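You operate a simulated robot arm through the tools that you are given. There is no shell and no other tool.

Carry out the task below with a simulated robot arm. There is one attempt and no reset: what you move stays moved.

JOB
Wax the panel in the drying box, let it dry and buff it.
Fine: wax with the green pad; tools back, wax tin shut; leave the orange rag where it lies.

It is judged by the outcome, as a careful person would: the job done as asked, and still so three seconds after it is handed in. It fails if anything else is knocked over, pushed out of place, dropped, spilled or broken.

ROBOT AND FRAMES
A 6-joint arm with a two-finger gripper, fixed in place. Base frame: the origin is at the foot of the arm, x ahead of it, y to its left, z up; the work surface is at about z = 0.85. Lengths are in m, angles in degrees, forces in N, time in s.
It reaches about 1.298 m from its shoulder. Its first joint turns from -149.0 to 149.0 degrees. Payload 1.57 kg.
Tool frame: the origin (TCP) lies between the finger pads and is the grasp point; the fingertips stand 0.021 m ahead of it; z points along the fingers, y is the line along which they close. The gripper opens to 0.07 m. The gripper's body begins 0.05 m behind the TCP.
Orientation is told as [roll, pitch, yaw] about the base's x, y, z axes, in that order, counted from this pose: with the fingers straight down and closing along the base's y, the tool's x points along the base's -x, its y along +y and its z along -z.

CONTROLS
- The arm moves only by the tool nudge_tool. Its argument "motion" is a list of rows, each an object of numbers (a shift or turn left out is 0, a gripper value left out holds the last): "wx", "wy", "wz": the turn, a rotation vector about the tool's x, y, z in units of 5 degrees (1.0 is 5 degrees); "tx", "ty", "tz": the shift along the tool's x, y, z in units of 25 mm (1.0 is 25 mm); "fingers": the closure, from 0 (fully open) to 1 (shut). In form: [{"wx": .., "wy": .., "wz": .., "tx": .., "ty": .., "tz": .., "fingers": ..}, ...]. A call has 1 to 20 rows; each row shifts and turns the commanded pose from where the row before left it, along the tool's axes as they then stand. A call with a number of a shift or a turn outside -1 to 1 is refused whole. Rows are played at 5 a second. More than 0.05 m and 8.6 degrees between two rows, or a gripper value outside its range, and nothing of the call is played. A pose out of reach is approached as far as the arm can. The call stops where the force on the tool passes 90 N (or 10 N more than at its start, if that is more) or the arm is blocked; 0.2 s more then pass. The fingers move at their own pace and stop on an object; they squeeze with about 25 N. The grip force told is the motor's: it shows also when the fingers shut on nothing. Time passes only in rows, and 0.2 s behind the last, so rows that do not move let the fingers close. It gives the time, the measured TCP pose, the force on the tool (base axes), the opening and the grip force at its end, in the units of the frame above (readings bear some noise), with the torque about the TCP (base axes, N m) and any sound that the robot's microphone picked up.
- Cameras (640 x 400 px; columns grow to the right, rows downward): "scene" is fixed at [0.3993, 0.5003, 1.6093]; the picture's right is [-0.96, -0.27, 0.00], its down [-0.12, 0.45, -0.88] and it looks along [0.24, -0.85, -0.47] (base axes); focal length 366 px, centre (320, 200). "wrist" rides on the gripper at [0.079, 0.004, -0.081] in the tool frame; the picture's right is [-0.05, 1.00, 0.00], its down [-0.67, -0.04, -0.74] and it looks along [-0.74, -0.04, 0.67] (tool axes); focal length 256 px, centre (320, 200). There is no depth. A picture from a camera that has moved, and an enlarged one, comes with that camera's place and axes in the base frame and with its lens.
- snapshot(camera): a new picture of that camera. The clock stands still meanwhile.
- move_column(by): slides the trunk up (or, below 0, down) by that many m; the arm rides with it, the base frame stays. It gives what a move gives, with no picture.
- zoom(camera, box): a new picture of the part [left, top, right, bottom] of that camera's present view, enlarged. The clock stands still meanwhile.
- close_job(): hands the job in; it is judged then, once.

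Nothing tells you positions but the pictures and the camera data. Unless the task says otherwise, let go and move clear before handing in.

The tools are called after "Emit:" as a command line: name --argument value ..., lists and objects as JSON in quotes. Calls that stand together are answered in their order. nudge_tool: Moves the arm, as the interface text tells. Its arguments: {"type":"object","properties":{"motion":{"type":"array"}},"required":["motion"]} The other tools are called the same way: move_column (by) slides the trunk up or down; snapshot (camera) takes a picture; zoom (camera, box) takes an enlarged picture of a part of a camera's view; close_job () hands the job in.

At the start:

```text
t: 0.0
tool_pos: [0.4016, -0.6517, 1.1812]
ee_rot: [0.0, 0.0, 0.1]
wrist_force: [0.5, -0.4, -0.2]
ft_torque: [-0.03, 0.02, 0.0]
finger_gap: 0.0696
grip_force: 0.1
trunk travel left (down, up): [-0.862, 0.108]
```

scene: 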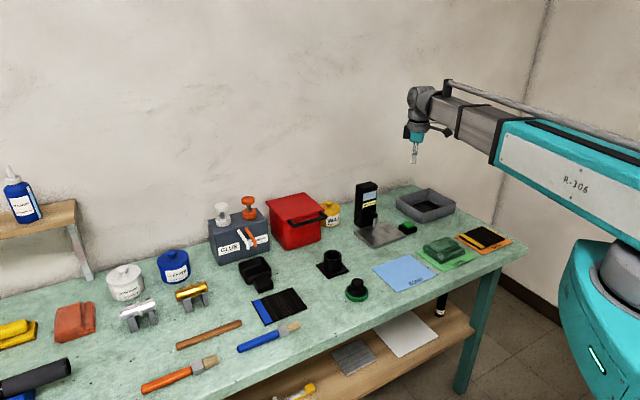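
wrist: 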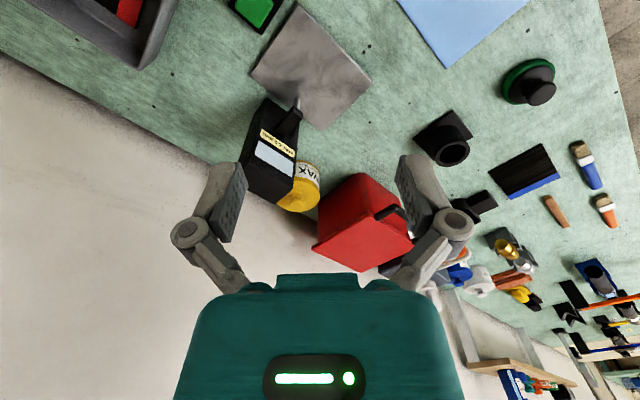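

I see a green bench with many tools, a yellow WAX tin behind a dark instrument, a red box (maybe the drying box), and pads. I'll zoom in to identify everything before moving.

Emit:
zoom --camera "scene" --box '[340, 160, 540, 285]'

Emit:
zoom --camera "scene" --box '[190, 170, 390, 295]'

Emit:
zoom --camera "scene" --box '[0, 240, 256, 400]'

Emit:
zoom --camera "scene" --box '[230, 275, 430, 400]'

Emit:
zoom --camera "wrist" --box '[200, 0, 440, 150]'

Emit:
zoom --camera "wrist" --box '[380, 0, 640, 163]'

```text
3.20 times, centred on (440, 222) of scene
camera zoom: at [0.3993, 0.5003, 1.6093], right [-0.96, -0.27, 0.0], down [-0.12, 0.45, -0.88], along [0.24, -0.85, -0.47], focal length 1171 px, centre (-64, 128)
```

zoom: 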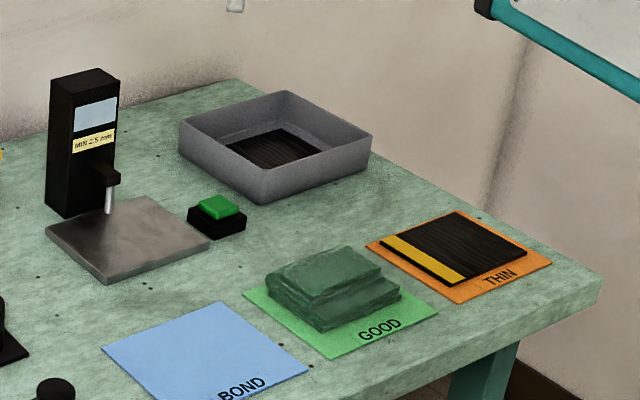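

```text
3.20 times, centred on (290, 232) of scene
camera zoom: at [0.3993, 0.5003, 1.6093], right [-0.96, -0.27, 0.0], down [-0.12, 0.45, -0.88], along [0.24, -0.85, -0.47], focal length 1171 px, centre (416, 96)
```

zoom: 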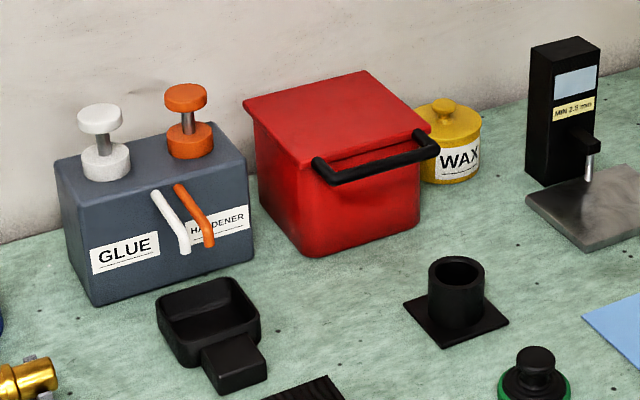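

```text
2.50 times, centred on (128, 320) of scene
camera zoom: at [0.3993, 0.5003, 1.6093], right [-0.96, -0.27, 0.0], down [-0.12, 0.45, -0.88], along [0.24, -0.85, -0.47], focal length 915 px, centre (800, -100)
```

zoom: 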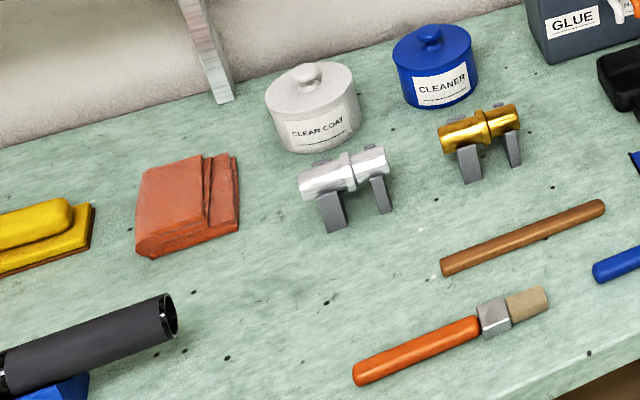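

```text
3.20 times, centred on (330, 338) of scene
camera zoom: at [0.3993, 0.5003, 1.6093], right [-0.96, -0.27, 0.0], down [-0.12, 0.45, -0.88], along [0.24, -0.85, -0.47], focal length 1171 px, centre (288, -240)
```

zoom: 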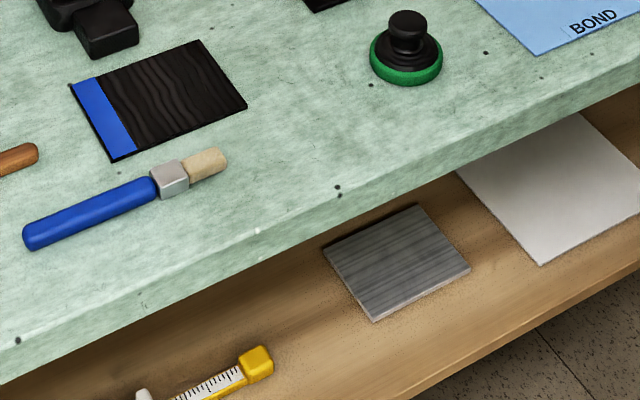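

```text
2.67 times, centred on (320, 75) of wrist
camera zoom: at [0.3226, -0.6474, 1.2645], right [0.05, 1.0, 0.0], down [0.67, -0.04, 0.74], along [0.74, -0.04, -0.67], focal length 683 px, centre (320, 533)
```

zoom: 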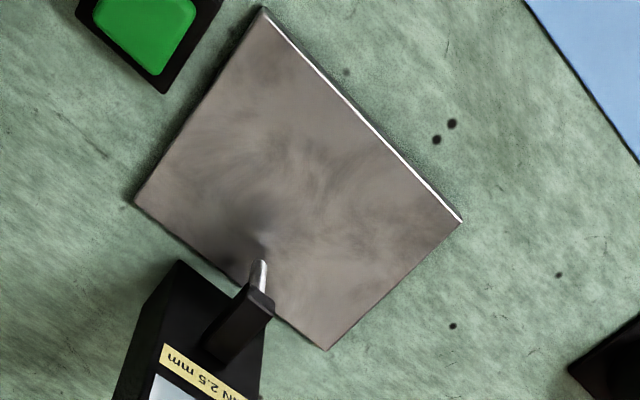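

```text
2.45 times, centred on (510, 82) of wrist
camera zoom: at [0.3226, -0.6474, 1.2645], right [0.05, 1.0, 0.0], down [0.67, -0.04, 0.74], along [0.74, -0.04, -0.67], focal length 628 px, centre (-146, 491)
```

zoom: 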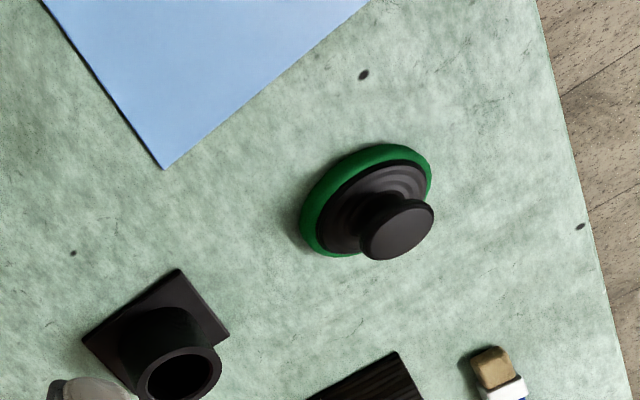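

The bench runs diagonally in front of the arm; I need to find the drying box and the left half of the bench. I'll zoom in further and then look around with the wrist camera.

Emit:
zoom --camera "scene" --box '[385, 180, 465, 230]'

Emit:
zoom --camera "scene" --box '[0, 300, 160, 400]'

Emit:
zoom --camera "scene" --box '[0, 150, 160, 250]'

Emit:
zoom --camera "wrist" --box '[440, 200, 640, 325]'

Emit:
zoom --camera "wrist" --box '[500, 270, 640, 400]'

Emit:
zoom --camera "wrist" --box '[0, 0, 240, 150]'

```text
8.00 times, centred on (425, 205) of scene
camera zoom: at [0.3993, 0.5003, 1.6093], right [-0.96, -0.27, 0.0], down [-0.12, 0.45, -0.88], along [0.24, -0.85, -0.47], focal length 2928 px, centre (-520, 160)
```

zoom: 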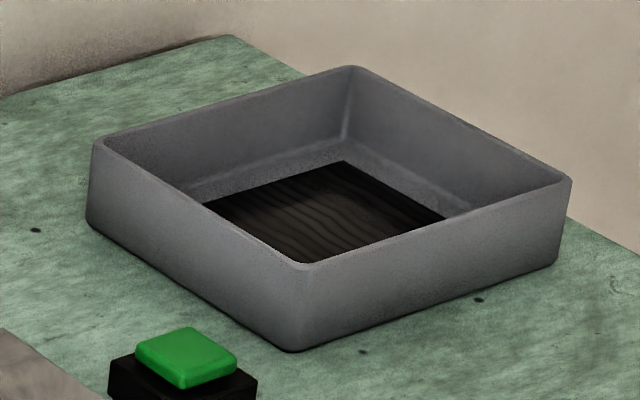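

```text
4.00 times, centred on (80, 350) of scene
camera zoom: at [0.3993, 0.5003, 1.6093], right [-0.96, -0.27, 0.0], down [-0.12, 0.45, -0.88], along [0.24, -0.85, -0.47], focal length 1464 px, centre (1280, -400)
```

zoom: 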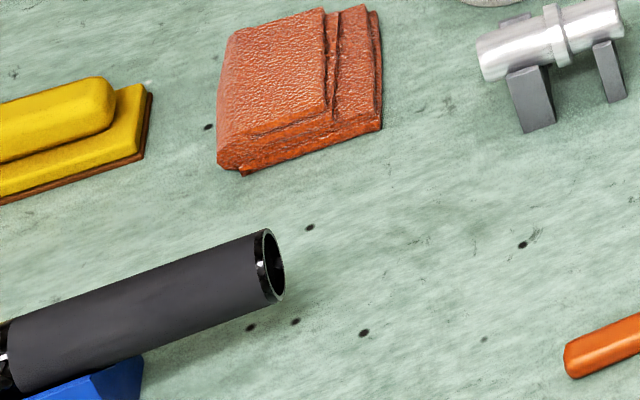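

```text
4.00 times, centred on (80, 200) of scene
camera zoom: at [0.3993, 0.5003, 1.6093], right [-0.96, -0.27, 0.0], down [-0.12, 0.45, -0.88], along [0.24, -0.85, -0.47], focal length 1464 px, centre (1280, 200)
```

zoom: 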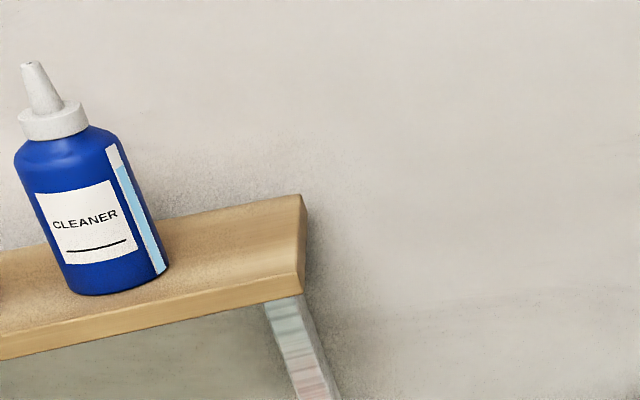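

```text
3.20 times, centred on (540, 262) of wrist
camera zoom: at [0.3226, -0.6474, 1.2645], right [0.05, 1.0, 0.0], down [0.67, -0.04, 0.74], along [0.74, -0.04, -0.67], focal length 819 px, centre (-384, 0)
```

zoom: 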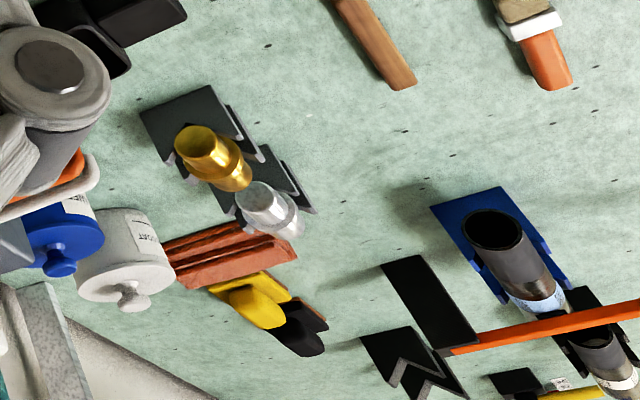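

```text
3.08 times, centred on (570, 335) of wrist
camera zoom: at [0.3226, -0.6474, 1.2645], right [0.05, 1.0, 0.0], down [0.67, -0.04, 0.74], along [0.74, -0.04, -0.67], focal length 788 px, centre (-449, -215)
```

zoom: 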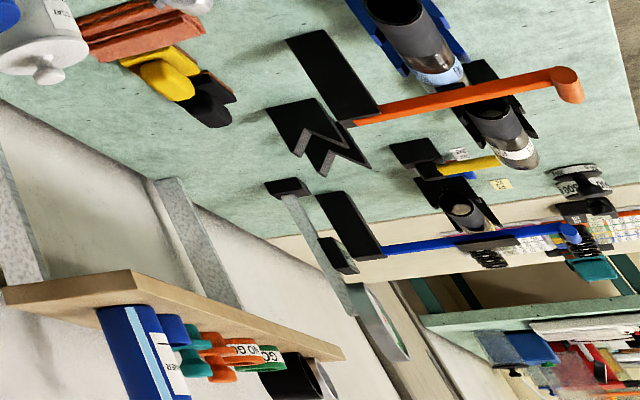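

```text
2.67 times, centred on (120, 75) of wrist
camera zoom: at [0.3226, -0.6474, 1.2645], right [0.05, 1.0, 0.0], down [0.67, -0.04, 0.74], along [0.74, -0.04, -0.67], focal length 683 px, centre (853, 533)
```

zoom: 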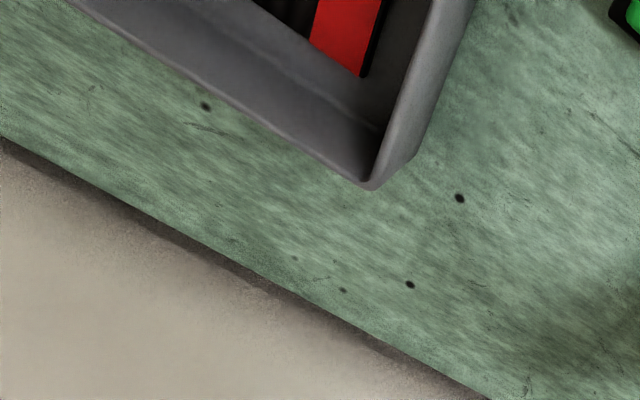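

I now see three panels: one with a red strip inside the grey open box, one with a blue strip on the bench, and one with a yellow strip on the THIN card. I'll raise the arm and swing left to look at the rest of the bench.

Emit:
nudge_tool --motion '[{"tz": -1, "ty": 1}, {"tz": -1, "ty": 1}, {"tz": -1, "ty": 1}, {"tz": -1, "ty": 1}, {"ty": 1}, {"ty": 1}, {"ty": 1}, {"ty": 1}, {"ty": 1}, {"ty": 1}, {"ty": 1, "wz": -1}, {"ty": 1, "wz": -1}, {"wz": -1}, {"wz": -1}, {"wz": -1}, {"wz": -1}, {"wz": -1}, {"wz": -1}, {"wz": -1}]'

Emit:
snapshot --camera "wrist"

Emit:
snapshot --camera "scene"

```text
t: 4.0
tool_pos: [0.3996, -0.3528, 1.1815]
ee_rot: [0.0, 0.0, 45.1]
wrist_force: [-1.3, 0.9, -0.3]
ft_torque: [0.01, -0.03, -0.01]
finger_gap: 0.07
grip_force: 0.1
out of reach, approached as far as the arm can: row 1, 2, 3, 4
trunk travel left (down, up): [-0.862, 0.108]
```

```text
taken
camera wrist: at [0.3406, -0.4057, 1.2645], right [-0.67, 0.74, 0.0], down [0.5, 0.45, 0.74], along [0.55, 0.5, -0.67], focal length 256 px, centre (320, 200)
```

wrist: 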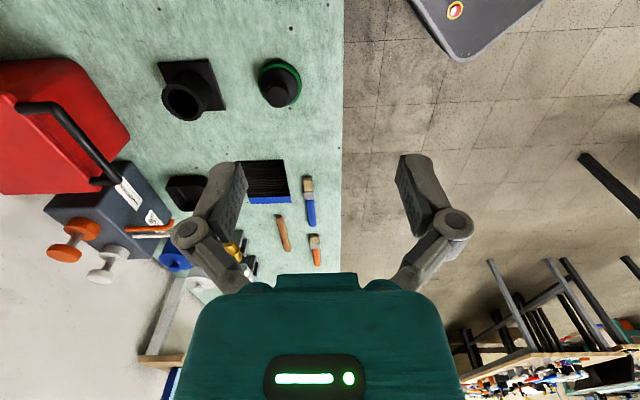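

```text
taken
```

scene: 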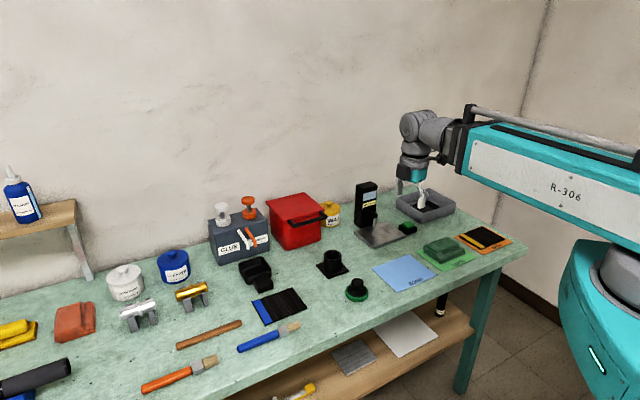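

The gripper is clear of everything over the bench's front edge. I'll travel along the bench toward its left half to look at the remaining stations.

Emit:
nudge_tool --motion '[{"tx": -1}, {"tx": -1}, {"tx": -1}, {"tx": -1}, {"tx": -1}, {"tx": -1}, {"tx": -1}, {"tx": -1}, {"tx": -1}, {"tx": -1}, {"tx": -1}, {"tx": -1}, {"tx": -1}, {"tx": -1}]'

Emit:
snapshot --camera "wrist"

```text
t: 7.0
tool_pos: [0.648, -0.104, 1.1807]
ee_rot: [0.0, 0.0, 45.0]
wrist_force: [-0.4, -0.2, 0.6]
ft_torque: [0.02, 0.01, -0.02]
finger_gap: 0.0701
grip_force: 0.0
trunk travel left (down, up): [-0.862, 0.108]
```

```text
taken
camera wrist: at [0.5892, -0.157, 1.2644], right [-0.67, 0.74, 0.0], down [0.5, 0.45, 0.74], along [0.55, 0.5, -0.67], focal length 256 px, centre (320, 200)
```

wrist: 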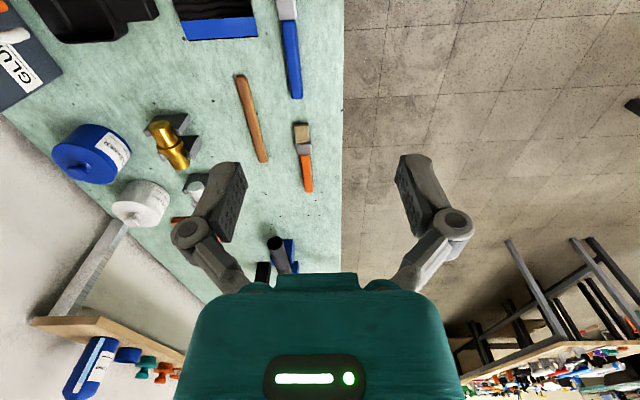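

I can see the brushes, holders and jars; more tools lie further left. I'll go on further along the front edge.

Emit:
nudge_tool --motion '[{"tx": -1}, {"tx": -1}, {"tx": -1}, {"tx": -1}, {"tx": -1}, {"tx": -1}, {"tx": -1}, {"tx": -1}, {"tx": -1}, {"tx": -1}, {"tx": -1}, {"tx": -1}]'

Emit:
snapshot --camera "wrist"

Emit:
zoom --camera "wrist" --box '[100, 0, 360, 163]'

Emit:
zoom --camera "wrist" --box '[100, 150, 360, 313]'

```text
t: 9.6
tool_pos: [0.8586, 0.1095, 1.1808]
ee_rot: [0.0, 0.1, 45.1]
wrist_force: [0.0, -0.3, -0.3]
ft_torque: [0.01, -0.02, 0.03]
finger_gap: 0.0697
grip_force: 0.0
trunk travel left (down, up): [-0.862, 0.108]
```

```text
taken
camera wrist: at [0.8001, 0.0567, 1.2642], right [-0.67, 0.74, 0.0], down [0.5, 0.45, 0.74], along [0.55, 0.5, -0.67], focal length 256 px, centre (320, 200)
```

wrist: 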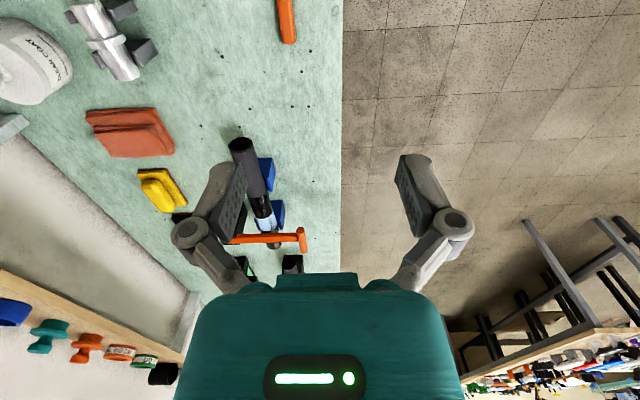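

```text
2.45 times, centred on (230, 82) of wrist
camera zoom: at [0.8001, 0.0567, 1.2642], right [-0.67, 0.74, 0.0], down [0.5, 0.45, 0.74], along [0.55, 0.5, -0.67], focal length 628 px, centre (541, 491)
```

zoom: 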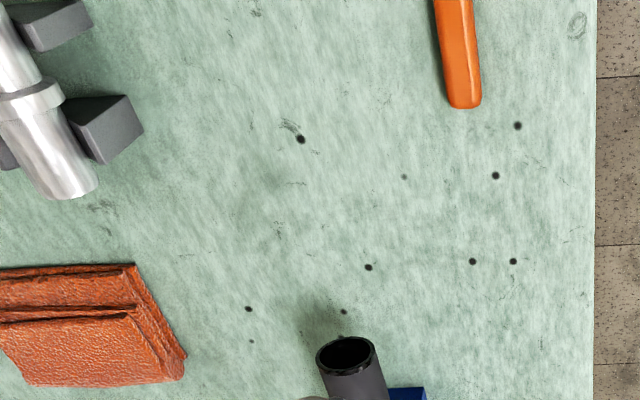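

```text
2.45 times, centred on (230, 232) of wrist
camera zoom: at [0.8001, 0.0567, 1.2642], right [-0.67, 0.74, 0.0], down [0.5, 0.45, 0.74], along [0.55, 0.5, -0.67], focal length 628 px, centre (541, 123)
```

zoom: 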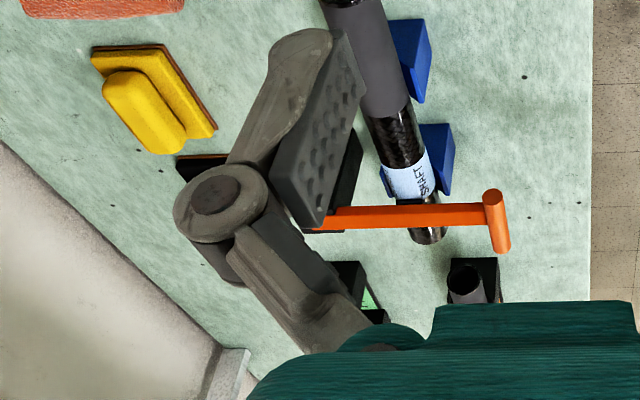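

The orange rag lies in the middle-left, with a yellow block tool (brown sole), a shaft in V-blocks and an orange hammer-like tool further on. I'll look further left for anything relevant (panel instructions, drying box).

Emit:
nudge_tool --motion '[{"tx": -1}, {"tx": -1}, {"tx": -1}, {"tx": -1}, {"tx": -1}, {"tx": -1}, {"tx": -1}, {"tx": -1}, {"tx": -1}, {"tx": -1}]'

Emit:
snapshot --camera "wrist"

Emit:
zoom --camera "wrist" --box '[60, 0, 360, 188]'

Emit:
zoom --camera "wrist" --box '[100, 120, 360, 283]'

Emit:
zoom --camera "wrist" --box '[0, 200, 200, 400]'

```text
t: 11.8
tool_pos: [1.038, 0.2871, 1.1814]
ee_rot: [0.0, 0.0, 45.0]
wrist_force: [0.7, -0.1, -0.1]
ft_torque: [0.0, -0.04, -0.03]
finger_gap: 0.0701
grip_force: 0.1
trunk travel left (down, up): [-0.862, 0.108]
```

```text
taken
camera wrist: at [0.9788, 0.2337, 1.264], right [-0.67, 0.74, 0.0], down [0.5, 0.45, 0.74], along [0.55, 0.5, -0.67], focal length 256 px, centre (320, 200)
```

wrist: 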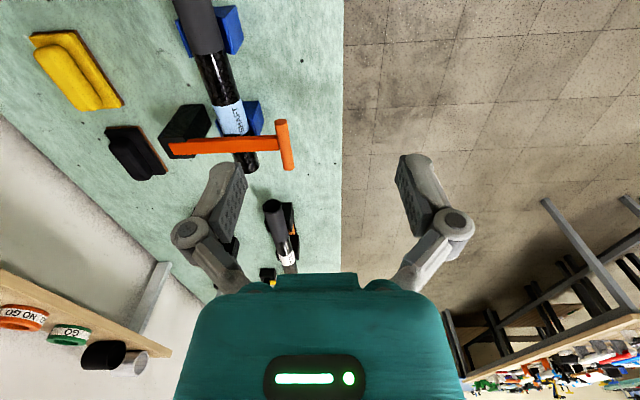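

```text
2.13 times, centred on (210, 94) of wrist
camera zoom: at [0.9788, 0.2337, 1.264], right [-0.67, 0.74, 0.0], down [0.5, 0.45, 0.74], along [0.55, 0.5, -0.67], focal length 545 px, centre (554, 426)
```

zoom: 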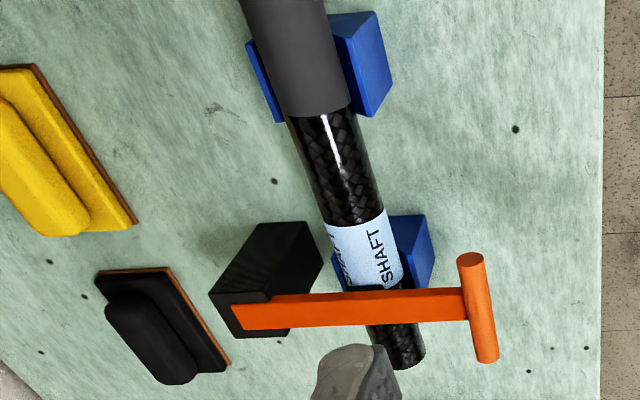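

```text
2.45 times, centred on (230, 202) of wrist
camera zoom: at [0.9788, 0.2337, 1.264], right [-0.67, 0.74, 0.0], down [0.5, 0.45, 0.74], along [0.55, 0.5, -0.67], focal length 628 px, centre (541, 196)
```

zoom: 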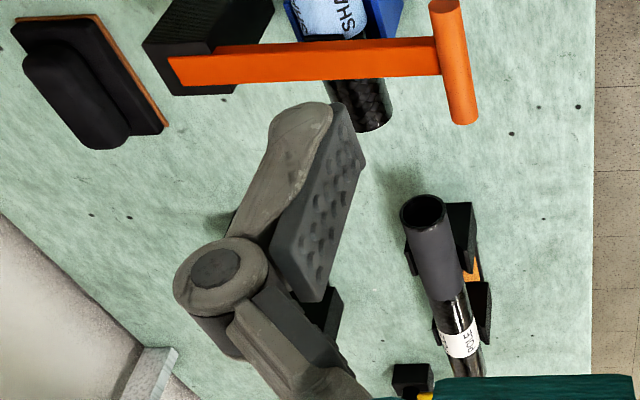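

```text
2.00 times, centred on (100, 300) of wrist
camera zoom: at [0.9788, 0.2337, 1.264], right [-0.67, 0.74, 0.0], down [0.5, 0.45, 0.74], along [0.55, 0.5, -0.67], focal length 512 px, centre (760, 0)
```

zoom: 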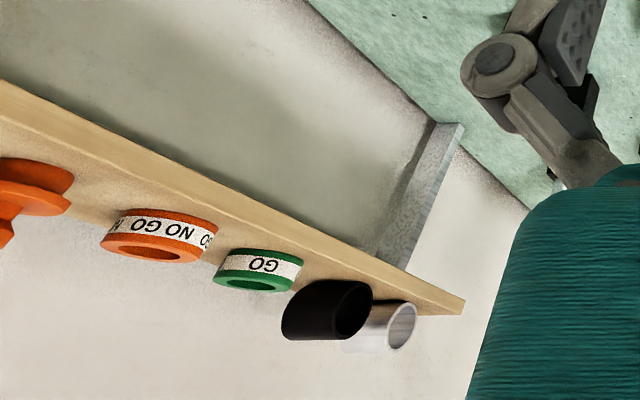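

The far left holds unrelated gear (shaft, hammer, sanding blocks, gauges on the shelf). I'll go back toward the red lidded box, wax tin and grey box to work out which is the drying box.

Emit:
nudge_tool --motion '[{"tx": 1}, {"tx": 1}, {"tx": 1}, {"tx": 1}, {"tx": 1}, {"tx": 1}, {"tx": 1}, {"tx": 1}, {"tx": 1}, {"tx": 1}, {"tx": 1}, {"tx": 1}, {"tx": 1}, {"tx": 1}, {"tx": 1}, {"tx": 1}, {"tx": 1}, {"tx": 1}, {"tx": 1}, {"tx": 1}]'

Emit:
nudge_tool --motion '[{"wz": 1}, {"wz": 1}, {"wz": 1}, {"wz": 1}, {"wz": 1}, {"wz": 1}, {"wz": 1}, {"wz": 1}, {"wz": 1}, {"wz": 1}, {"wz": 1}, {"wz": 1}, {"wz": 1}, {"wz": 1}, {"wz": 1}, {"wz": 1}, {"wz": 1}, {"wz": 1}]'

Emit:
snapshot --camera "wrist"

```text
t: 16.0
tool_pos: [0.6837, -0.0695, 1.1816]
ee_rot: [0.0, 0.0, 45.0]
wrist_force: [-0.4, -0.4, 0.2]
ft_torque: [-0.07, 0.0, -0.03]
finger_gap: 0.0701
grip_force: 0.2
trunk travel left (down, up): [-0.862, 0.108]
```

```text
t: 19.8
tool_pos: [0.6823, -0.0688, 1.1804]
ee_rot: [0.1, 0.1, -45.1]
wrist_force: [-0.1, -0.3, 0.0]
ft_torque: [-0.01, -0.03, 0.02]
finger_gap: 0.0701
grip_force: 0.0
trunk travel left (down, up): [-0.862, 0.108]
```

```text
taken
camera wrist: at [0.63, -0.0099, 1.2645], right [0.74, 0.67, 0.0], down [0.45, -0.5, 0.74], along [0.5, -0.55, -0.67], focal length 256 px, centre (320, 200)
```

wrist: 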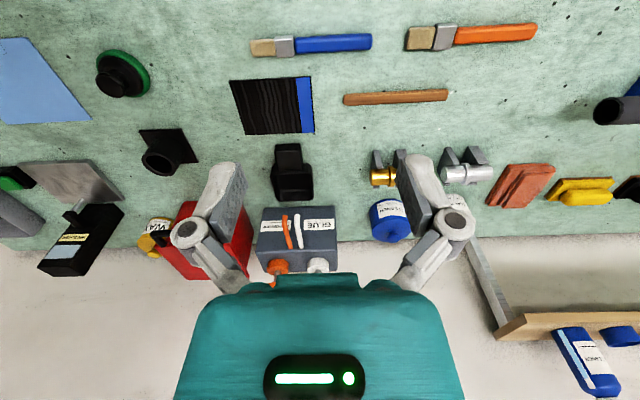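

The view now faces the wall squarely. I'll slide right along the bench to look at the red box, wax tin and the right-end items.

Emit:
nudge_tool --motion '[{"ty": -1}, {"ty": -1}, {"ty": -1}, {"ty": -1}, {"ty": -1}, {"ty": -1}, {"ty": -1}, {"ty": -1}, {"ty": -1}, {"ty": -1}]'

Emit:
snapshot --camera "wrist"

Emit:
zoom --camera "wrist" --box '[230, 60, 430, 260]'

Emit:
zoom --camera "wrist" --box '[0, 0, 240, 150]'

Emit:
zoom --camera "wrist" --box '[0, 140, 240, 290]'

```text
t: 22.0
tool_pos: [0.5073, -0.2433, 1.1808]
ee_rot: [0.0, 0.0, -45.0]
wrist_force: [0.2, 0.1, -0.5]
ft_torque: [0.0, -0.01, -0.03]
finger_gap: 0.0702
grip_force: 0.1
trunk travel left (down, up): [-0.862, 0.108]
```

```text
taken
camera wrist: at [0.4529, -0.1845, 1.2646], right [0.74, 0.67, 0.0], down [0.45, -0.5, 0.74], along [0.5, -0.55, -0.67], focal length 256 px, centre (320, 200)
```

wrist: 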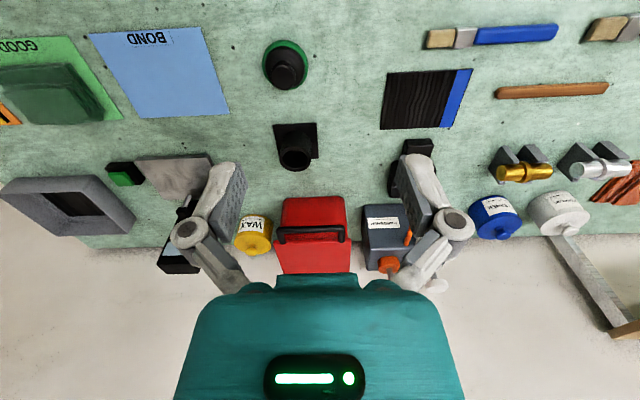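

```text
2.00 times, centred on (330, 160) of wrist
camera zoom: at [0.4529, -0.1845, 1.2646], right [0.74, 0.67, 0.0], down [0.45, -0.5, 0.74], along [0.5, -0.55, -0.67], focal length 512 px, centre (300, 280)
```

zoom: 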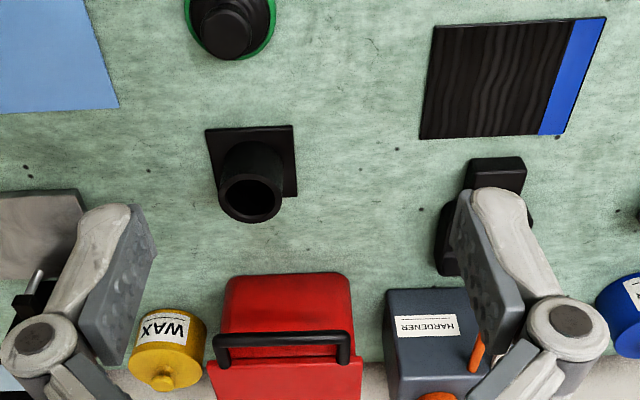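

```text
2.67 times, centred on (120, 75) of wrist
camera zoom: at [0.4529, -0.1845, 1.2646], right [0.74, 0.67, 0.0], down [0.45, -0.5, 0.74], along [0.5, -0.55, -0.67], focal length 683 px, centre (853, 533)
```

zoom: 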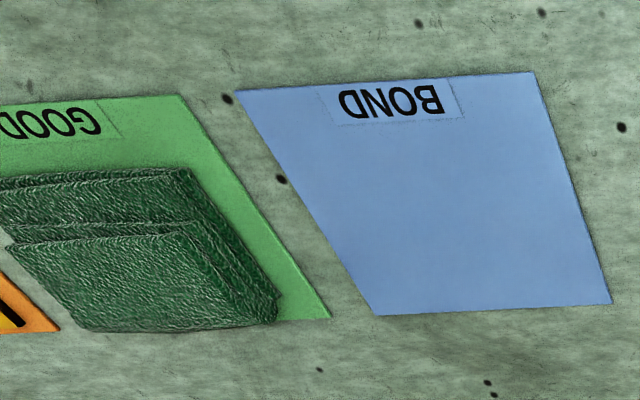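

```text
2.67 times, centred on (120, 215) of wrist
camera zoom: at [0.4529, -0.1845, 1.2646], right [0.74, 0.67, 0.0], down [0.45, -0.5, 0.74], along [0.5, -0.55, -0.67], focal length 683 px, centre (853, 160)
```

zoom: 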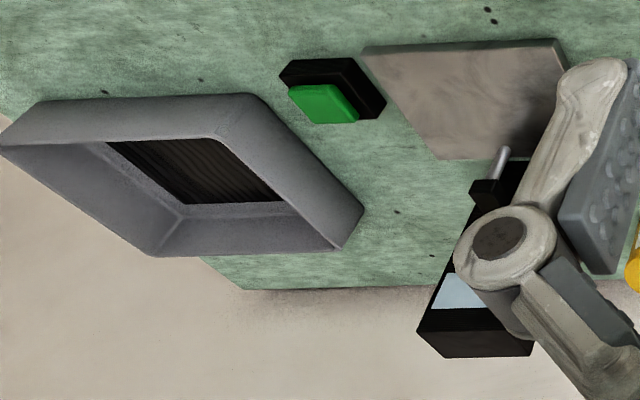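

The red lidded box looks like a rag/waste can, while the grey box visibly holds a panel (red strip). The round black-knobbed pad with green foam is on the bench front, the green rag sits on the GOOD card. I'll go look closely into the grey box.

Emit:
nudge_tool --motion '[{"wz": 1}, {"wz": 1}, {"wz": 1}, {"wz": 1}, {"wz": 1}, {"wz": 1}, {"wz": 1}, {"wz": 1}, {"wz": 1}]'

Emit:
nudge_tool --motion '[{"ty": -1, "tx": -1}, {"ty": -1, "tx": -1}, {"ty": -1, "tx": -1}, {"ty": -1, "tx": -1}, {"ty": -1, "tx": -1}, {"ty": -1, "tx": -1}, {"ty": -0.6, "tx": -1}, {"tx": -1}, {"tx": -1}, {"tx": -1}, {"tx": -1}, {"tx": -1}, {"tx": -1}, {"tx": -1}, {"tx": -1}]'

Emit:
snapshot --camera "wrist"

Emit:
zoom --camera "wrist" --box '[200, 20, 440, 170]'

```text
t: 24.0
tool_pos: [0.5053, -0.2462, 1.1806]
ee_rot: [0.0, 0.0, -90.1]
wrist_force: [-0.7, 1.3, -0.4]
ft_torque: [0.01, 0.01, -0.01]
finger_gap: 0.0699
grip_force: 0.0
trunk travel left (down, up): [-0.862, 0.108]
```

```text
t: 27.2
tool_pos: [0.3403, -0.6229, 1.1814]
ee_rot: [0.0, 0.0, -89.9]
wrist_force: [-0.7, -0.1, -0.4]
ft_torque: [-0.01, 0.0, 0.01]
finger_gap: 0.0701
grip_force: 0.0
trunk travel left (down, up): [-0.862, 0.108]
```

```text
taken
camera wrist: at [0.3447, -0.5424, 1.2644], right [1.0, -0.05, 0.0], down [-0.04, -0.67, 0.74], along [-0.04, -0.74, -0.67], focal length 256 px, centre (320, 200)
```

wrist: 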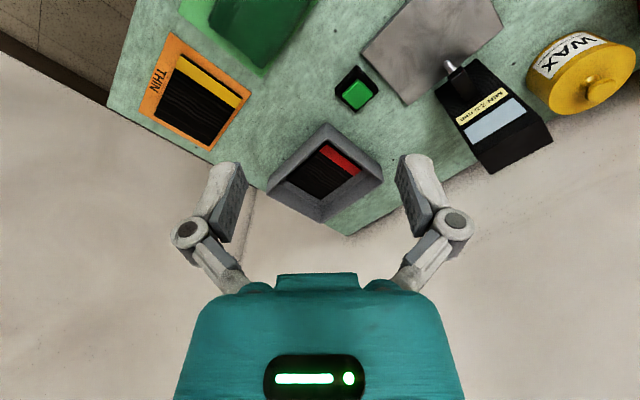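

```text
2.67 times, centred on (320, 95) of wrist
camera zoom: at [0.3447, -0.5424, 1.2644], right [1.0, -0.05, 0.0], down [-0.04, -0.67, 0.74], along [-0.04, -0.74, -0.67], focal length 683 px, centre (320, 480)
```

zoom: 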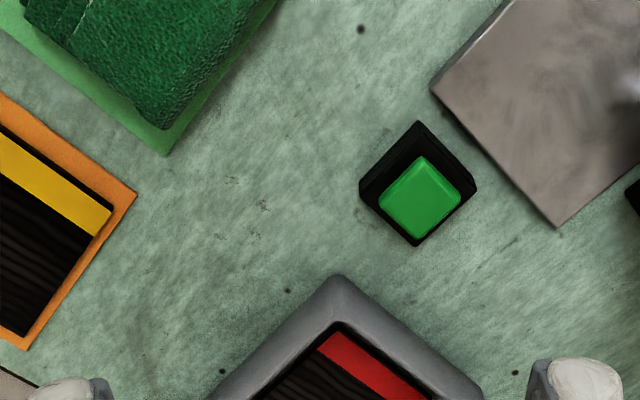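

The grey box clearly holds the red-striped panel. I'll zoom in on the tray and the wax tin for geometry.

Emit:
zoom --camera "wrist" --box '[245, 110, 405, 240]'

Emit:
zoom --camera "wrist" --box '[500, 10, 640, 130]'

Emit:
zoom --camera "wrist" --box '[110, 0, 350, 150]'

```text
3.08 times, centred on (325, 175) of wrist
camera zoom: at [0.3447, -0.5424, 1.2644], right [1.0, -0.05, 0.0], down [-0.04, -0.67, 0.74], along [-0.04, -0.74, -0.67], focal length 788 px, centre (305, 277)
```

zoom: 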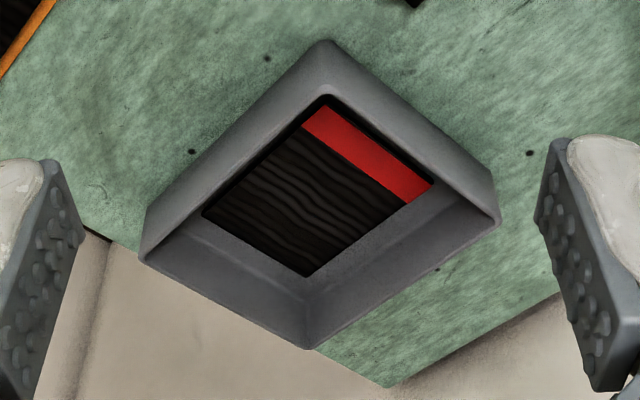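

```text
3.33 times, centred on (570, 70) of wrist
camera zoom: at [0.3447, -0.5424, 1.2644], right [1.0, -0.05, 0.0], down [-0.04, -0.67, 0.74], along [-0.04, -0.74, -0.67], focal length 853 px, centre (-513, 633)
```

zoom: 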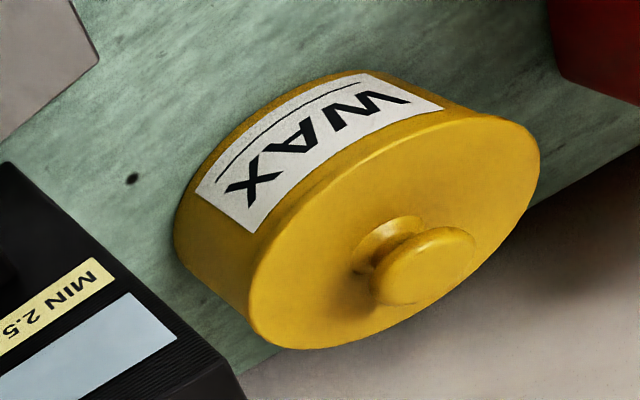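

```text
2.67 times, centred on (230, 75) of wrist
camera zoom: at [0.3447, -0.5424, 1.2644], right [1.0, -0.05, 0.0], down [-0.04, -0.67, 0.74], along [-0.04, -0.74, -0.67], focal length 683 px, centre (560, 533)
```

zoom: 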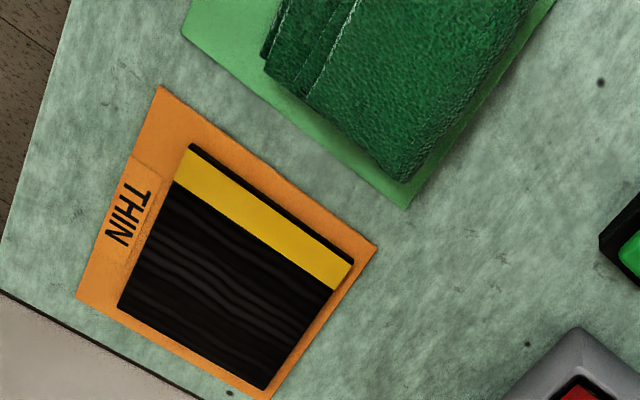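

The grey box (panel centre ≈ (0.333, −0.914)) is the only box with a panel visible, and the wax tin is at ≈ (0.712, −0.716) with its lid knob at z ≈ 0.93. I'll move above the wax tin and take a closer look.

Emit:
nudge_tool --motion '[{"wz": -1}, {"wz": -1}, {"wz": -1}, {"wz": -1}, {"wz": -1}, {"wz": -1}, {"wz": -1}, {"wz": -1}, {"wz": -1}]'

Emit:
nudge_tool --motion '[{"ty": 1}, {"ty": 1}, {"ty": 1}, {"ty": 1}, {"ty": 1}, {"ty": 1}, {"ty": 1}, {"ty": 0.9}, {"tx": -1}, {"tx": -1}, {"tx": -1}, {"tx": -1}, {"tx": -1}, {"tx": -1}, {"tx": -1}]'

Emit:
snapshot --camera "wrist"

Emit:
zoom --camera "wrist" --box '[210, 30, 430, 180]'

```text
t: 29.2
tool_pos: [0.341, -0.6209, 1.1801]
ee_rot: [0.1, 0.0, -44.9]
wrist_force: [-0.2, -0.2, 0.1]
ft_torque: [0.02, 0.02, 0.01]
finger_gap: 0.0698
grip_force: 0.0
trunk travel left (down, up): [-0.862, 0.108]
```

```text
t: 32.4
tool_pos: [0.6052, -0.6072, 1.1807]
ee_rot: [-0.1, -0.1, -45.0]
wrist_force: [0.6, -1.0, 1.1]
ft_torque: [0.01, -0.01, 0.03]
finger_gap: 0.07
grip_force: 0.1
trunk travel left (down, up): [-0.862, 0.108]
```

```text
taken
camera wrist: at [0.5522, -0.5481, 1.2642], right [0.74, 0.67, 0.0], down [0.45, -0.5, 0.74], along [0.5, -0.55, -0.67], focal length 256 px, centre (320, 200)
```

wrist: 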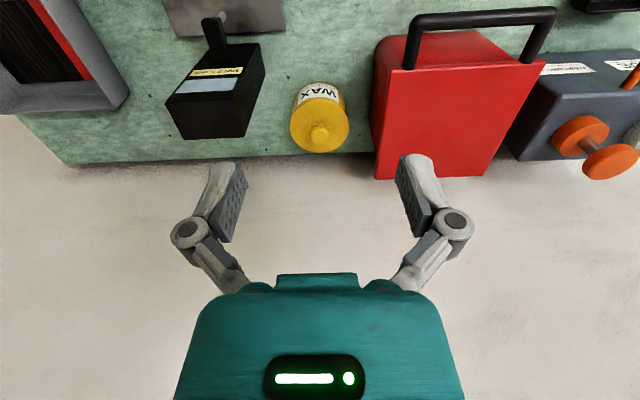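

```text
2.67 times, centred on (320, 105) of wrist
camera zoom: at [0.5522, -0.5481, 1.2642], right [0.74, 0.67, 0.0], down [0.45, -0.5, 0.74], along [0.5, -0.55, -0.67], focal length 683 px, centre (320, 453)
```

zoom: 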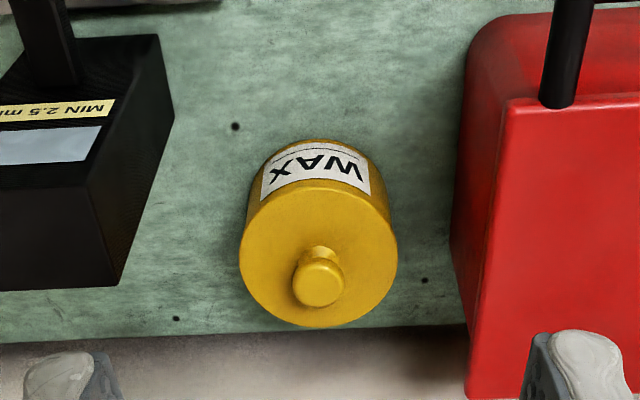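

The wax tin stands between the gauge stand and the red can, with about 7–8 cm each side; the gripper (yaw −45°) fits. I'll move over the lid knob and come partway down with the fingers narrowed.

Emit:
nudge_tool --motion '[{"tx": -1, "fingers": 0.2}, {"tx": -1}, {"tx": -1}, {"tx": -1}, {"tx": -1}, {"tx": -1, "ty": -0.25}, {"tz": 1}, {"tz": 1}, {"tz": 1}, {"tz": 1}, {"tz": 1}]'

Emit:
snapshot --camera "wrist"

Emit:
snapshot --camera "scene"

```text
t: 34.8
tool_pos: [0.7025, -0.7164, 1.1808]
ee_rot: [0.0, 0.0, -45.0]
wrist_force: [-0.2, -0.1, -0.4]
ft_torque: [0.05, -0.01, 0.01]
finger_gap: 0.0559
grip_force: 0.1
out of reach, approached as far as the arm can: row 7, 8, 9, 10, 11
trunk travel left (down, up): [-0.862, 0.108]
```

```text
taken
camera wrist: at [0.6497, -0.6582, 1.2644], right [0.74, 0.67, 0.0], down [0.45, -0.5, 0.74], along [0.5, -0.55, -0.67], focal length 256 px, centre (320, 200)
```

wrist: 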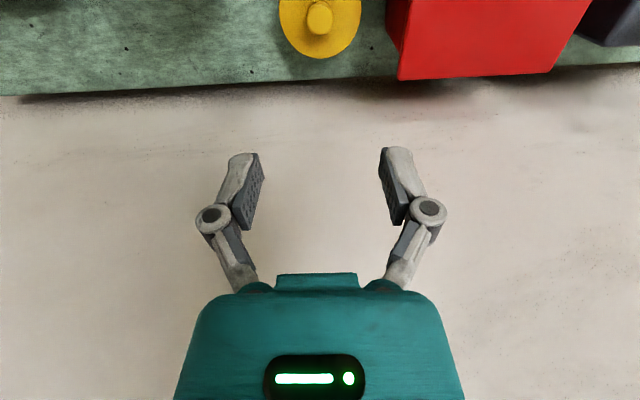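

```text
taken
```

scene: 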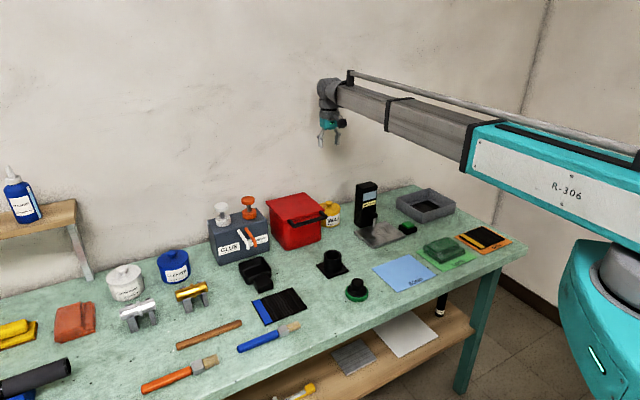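

The arm itself can't move vertically — height is set by the trunk. I'll lower with the column and check the lid's position.

Emit:
move_column --by -0.12

Emit:
snapshot --camera "wrist"

Emit:
snapshot --camera "scene"

```text
t: 36.3
tool_pos: [0.702, -0.7188, 1.0614]
ee_rot: [0.0, 0.0, -45.0]
wrist_force: [0.8, -0.1, 0.3]
ft_torque: [0.02, 0.02, 0.01]
finger_gap: 0.0562
grip_force: 0.0
trunk travel left (down, up): [-0.742, 0.228]
```

```text
taken
camera wrist: at [0.6496, -0.6581, 1.1446], right [0.74, 0.67, 0.0], down [0.45, -0.5, 0.74], along [0.5, -0.55, -0.67], focal length 256 px, centre (320, 200)
```

wrist: 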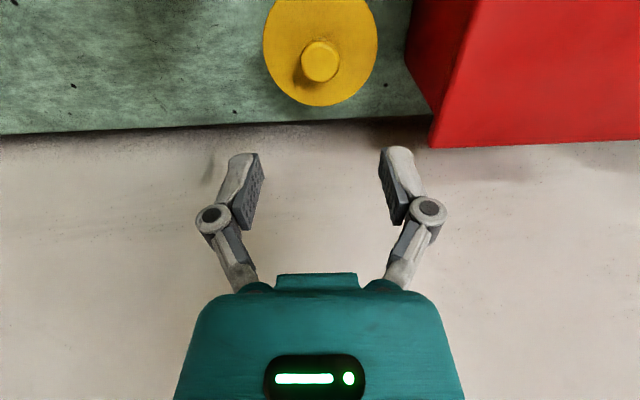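

```text
taken
```

scene: 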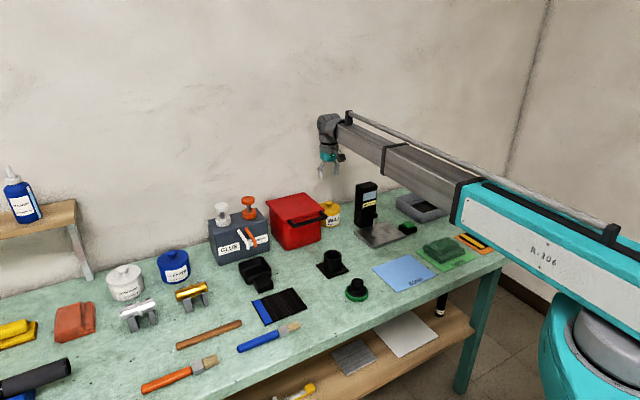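

Column control works cleanly. I'll zoom for a precise knob location.

Emit:
zoom --camera "wrist" --box '[240, 0, 400, 110]'

```text
3.64 times, centred on (320, 55) of wrist
camera zoom: at [0.6496, -0.6581, 1.1446], right [0.74, 0.67, 0.0], down [0.45, -0.5, 0.74], along [0.5, -0.55, -0.67], focal length 931 px, centre (320, 727)
```

zoom: 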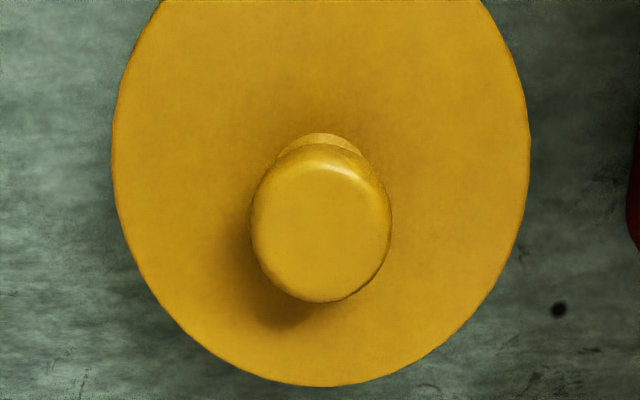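

The knob sits at about (0.701, −0.714), top ≈ 0.935, right below the TCP; lid top ≈ 0.905. I'll lower most of the way and check.

Emit:
move_column --by -0.11

Emit:
snapshot --camera "wrist"

Emit:
zoom --camera "scene" --box '[280, 130, 400, 230]'

```text
t: 37.7
tool_pos: [0.702, -0.7178, 0.9521]
ee_rot: [0.0, 0.0, -45.0]
wrist_force: [0.1, 0.1, -0.3]
ft_torque: [0.0, -0.01, 0.0]
finger_gap: 0.056
grip_force: 0.1
trunk travel left (down, up): [-0.632, 0.338]
```

```text
taken
camera wrist: at [0.6496, -0.6581, 1.0345], right [0.74, 0.67, 0.0], down [0.45, -0.5, 0.74], along [0.5, -0.55, -0.67], focal length 256 px, centre (320, 200)
```

wrist: 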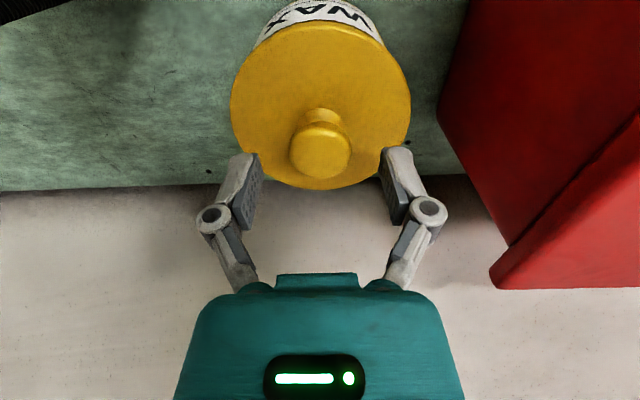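

```text
4.00 times, centred on (340, 180) of scene
camera zoom: at [0.3993, 0.5003, 1.6093], right [-0.96, -0.27, 0.0], down [-0.12, 0.45, -0.88], along [0.24, -0.85, -0.47], focal length 1464 px, centre (240, 280)
```

zoom: 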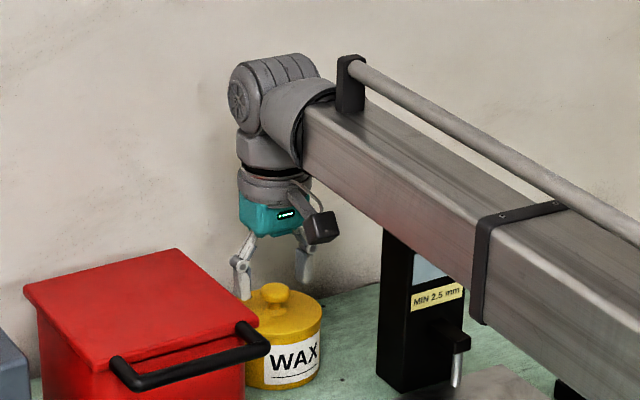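

The knob is about 5 mm toward the tool's +x; knob top ≈ 0.939. I'll shift 5 mm, lower about 2 cm, then close on it.

Emit:
nudge_tool --motion '[{"tx": 0.2}, {}]'

Emit:
move_column --by -0.02

Emit:
zoom --camera "wrist" --box '[220, 80, 420, 240]'

Emit:
zoom --camera "scene" --box '[310, 165, 370, 225]'

```text
t: 38.3
tool_pos: [0.699, -0.714, 0.9517]
ee_rot: [0.2, 0.0, -45.0]
wrist_force: [-0.5, -0.2, 0.2]
ft_torque: [0.01, 0.03, -0.03]
finger_gap: 0.0557
grip_force: 0.1
trunk travel left (down, up): [-0.632, 0.338]
```

```text
t: 39.0
tool_pos: [0.6993, -0.714, 0.9311]
ee_rot: [0.1, 0.0, -45.0]
wrist_force: [-0.6, -0.2, -0.1]
ft_torque: [0.0, 0.02, -0.01]
finger_gap: 0.0559
grip_force: 0.1
trunk travel left (down, up): [-0.612, 0.358]
```

```text
2.50 times, centred on (320, 160) of wrist
camera zoom: at [0.6464, -0.6541, 1.0145], right [0.74, 0.67, 0.0], down [0.45, -0.5, 0.74], along [0.5, -0.55, -0.67], focal length 640 px, centre (320, 300)
```

zoom: 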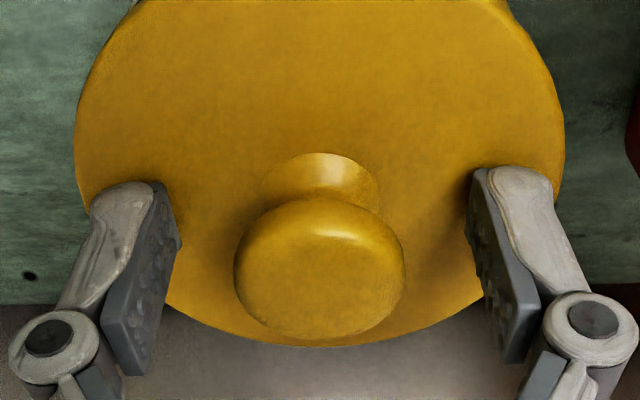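

```text
6.67 times, centred on (340, 195) of scene
camera zoom: at [0.3993, 0.5003, 1.6093], right [-0.96, -0.27, 0.0], down [-0.12, 0.45, -0.88], along [0.24, -0.85, -0.47], focal length 2440 px, centre (187, 233)
```

zoom: 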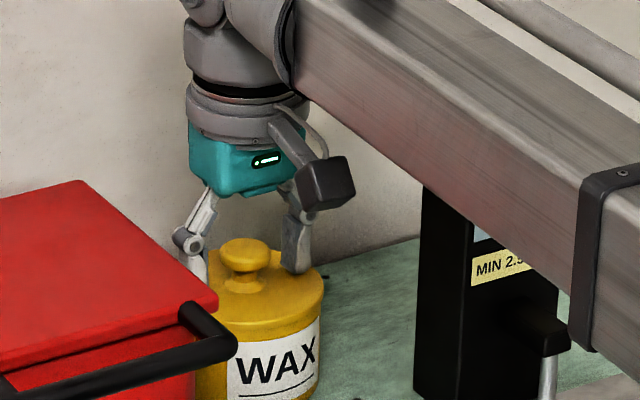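

The fingers straddle the knob just above the lid. I'll close on it.

Emit:
nudge_tool --motion '[{"fingers": 1}, {"fingers": 1}, {"fingers": 1}, {"fingers": 1}, {"fingers": 1}]'

Emit:
zoom --camera "wrist" --box '[220, 80, 420, 240]'

```text
t: 40.2
tool_pos: [0.6987, -0.7115, 0.9342]
ee_rot: [0.0, -0.2, -45.0]
wrist_force: [4.4, -5.3, 39.0]
ft_torque: [-0.12, -0.07, 0.01]
finger_gap: 0.0227
grip_force: 25.1
trunk travel left (down, up): [-0.612, 0.358]
```

```text
2.50 times, centred on (320, 160) of wrist
camera zoom: at [0.6446, -0.6524, 1.0175], right [0.74, 0.67, 0.0], down [0.44, -0.49, 0.75], along [0.5, -0.56, -0.66], focal length 640 px, centre (320, 300)
```

zoom: 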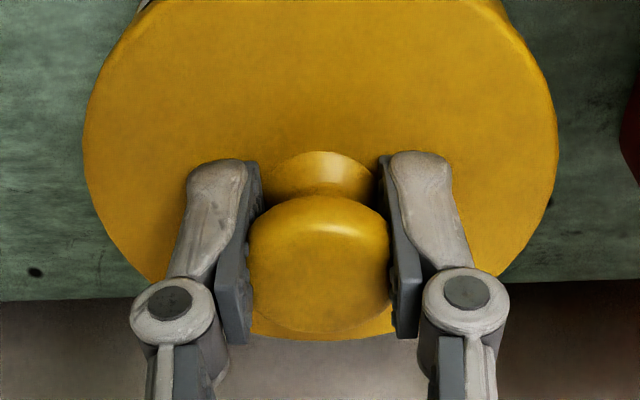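

Gripped (23 mm), though the fingertips press on the lid. I'll lift gently and see whether the lid comes away from the tin.

Emit:
move_column --by 0.01

Emit:
move_column --by 0.03

Emit:
snapshot --camera "wrist"

Emit:
zoom --camera "scene" --box '[300, 145, 380, 235]'

```text
t: 40.8
tool_pos: [0.7003, -0.7139, 0.9398]
ee_rot: [0.0, 0.0, -45.0]
wrist_force: [0.6, -0.7, 0.0]
ft_torque: [0.0, 0.04, 0.03]
finger_gap: 0.021
grip_force: 25.4
trunk travel left (down, up): [-0.622, 0.348]
heard: snap
```

```text
t: 41.5
tool_pos: [0.6991, -0.7146, 0.9719]
ee_rot: [0.0, 0.0, -45.0]
wrist_force: [0.3, -0.4, -0.7]
ft_torque: [-0.02, 0.01, -0.01]
finger_gap: 0.0203
grip_force: 25.3
trunk travel left (down, up): [-0.652, 0.318]
```

```text
taken
camera wrist: at [0.6466, -0.6542, 1.0544], right [0.74, 0.67, 0.0], down [0.45, -0.5, 0.74], along [0.5, -0.55, -0.67], focal length 256 px, centre (320, 200)
```

wrist: 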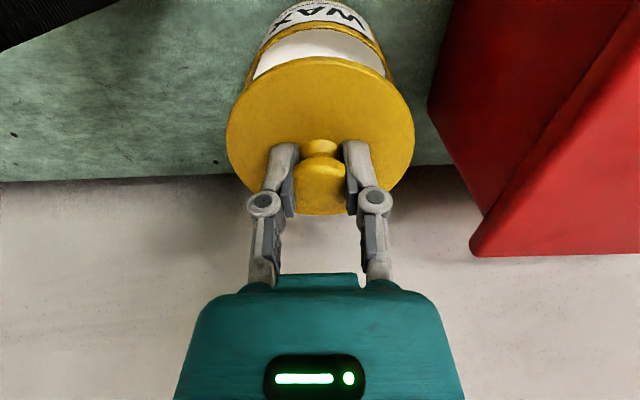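

```text
4.44 times, centred on (340, 190) of scene
camera zoom: at [0.3993, 0.5003, 1.6093], right [-0.96, -0.27, 0.0], down [-0.12, 0.45, -0.88], along [0.24, -0.85, -0.47], focal length 1626 px, centre (231, 244)
```

zoom: 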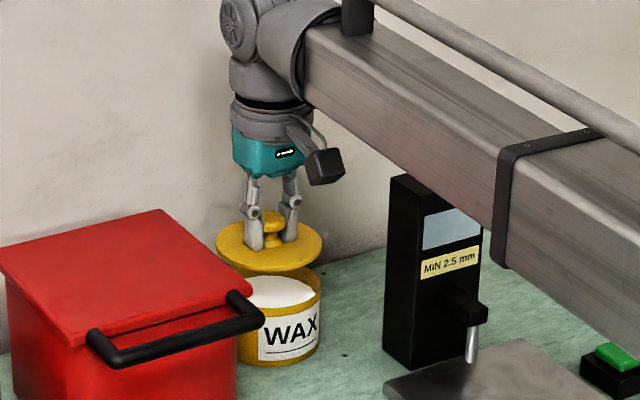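

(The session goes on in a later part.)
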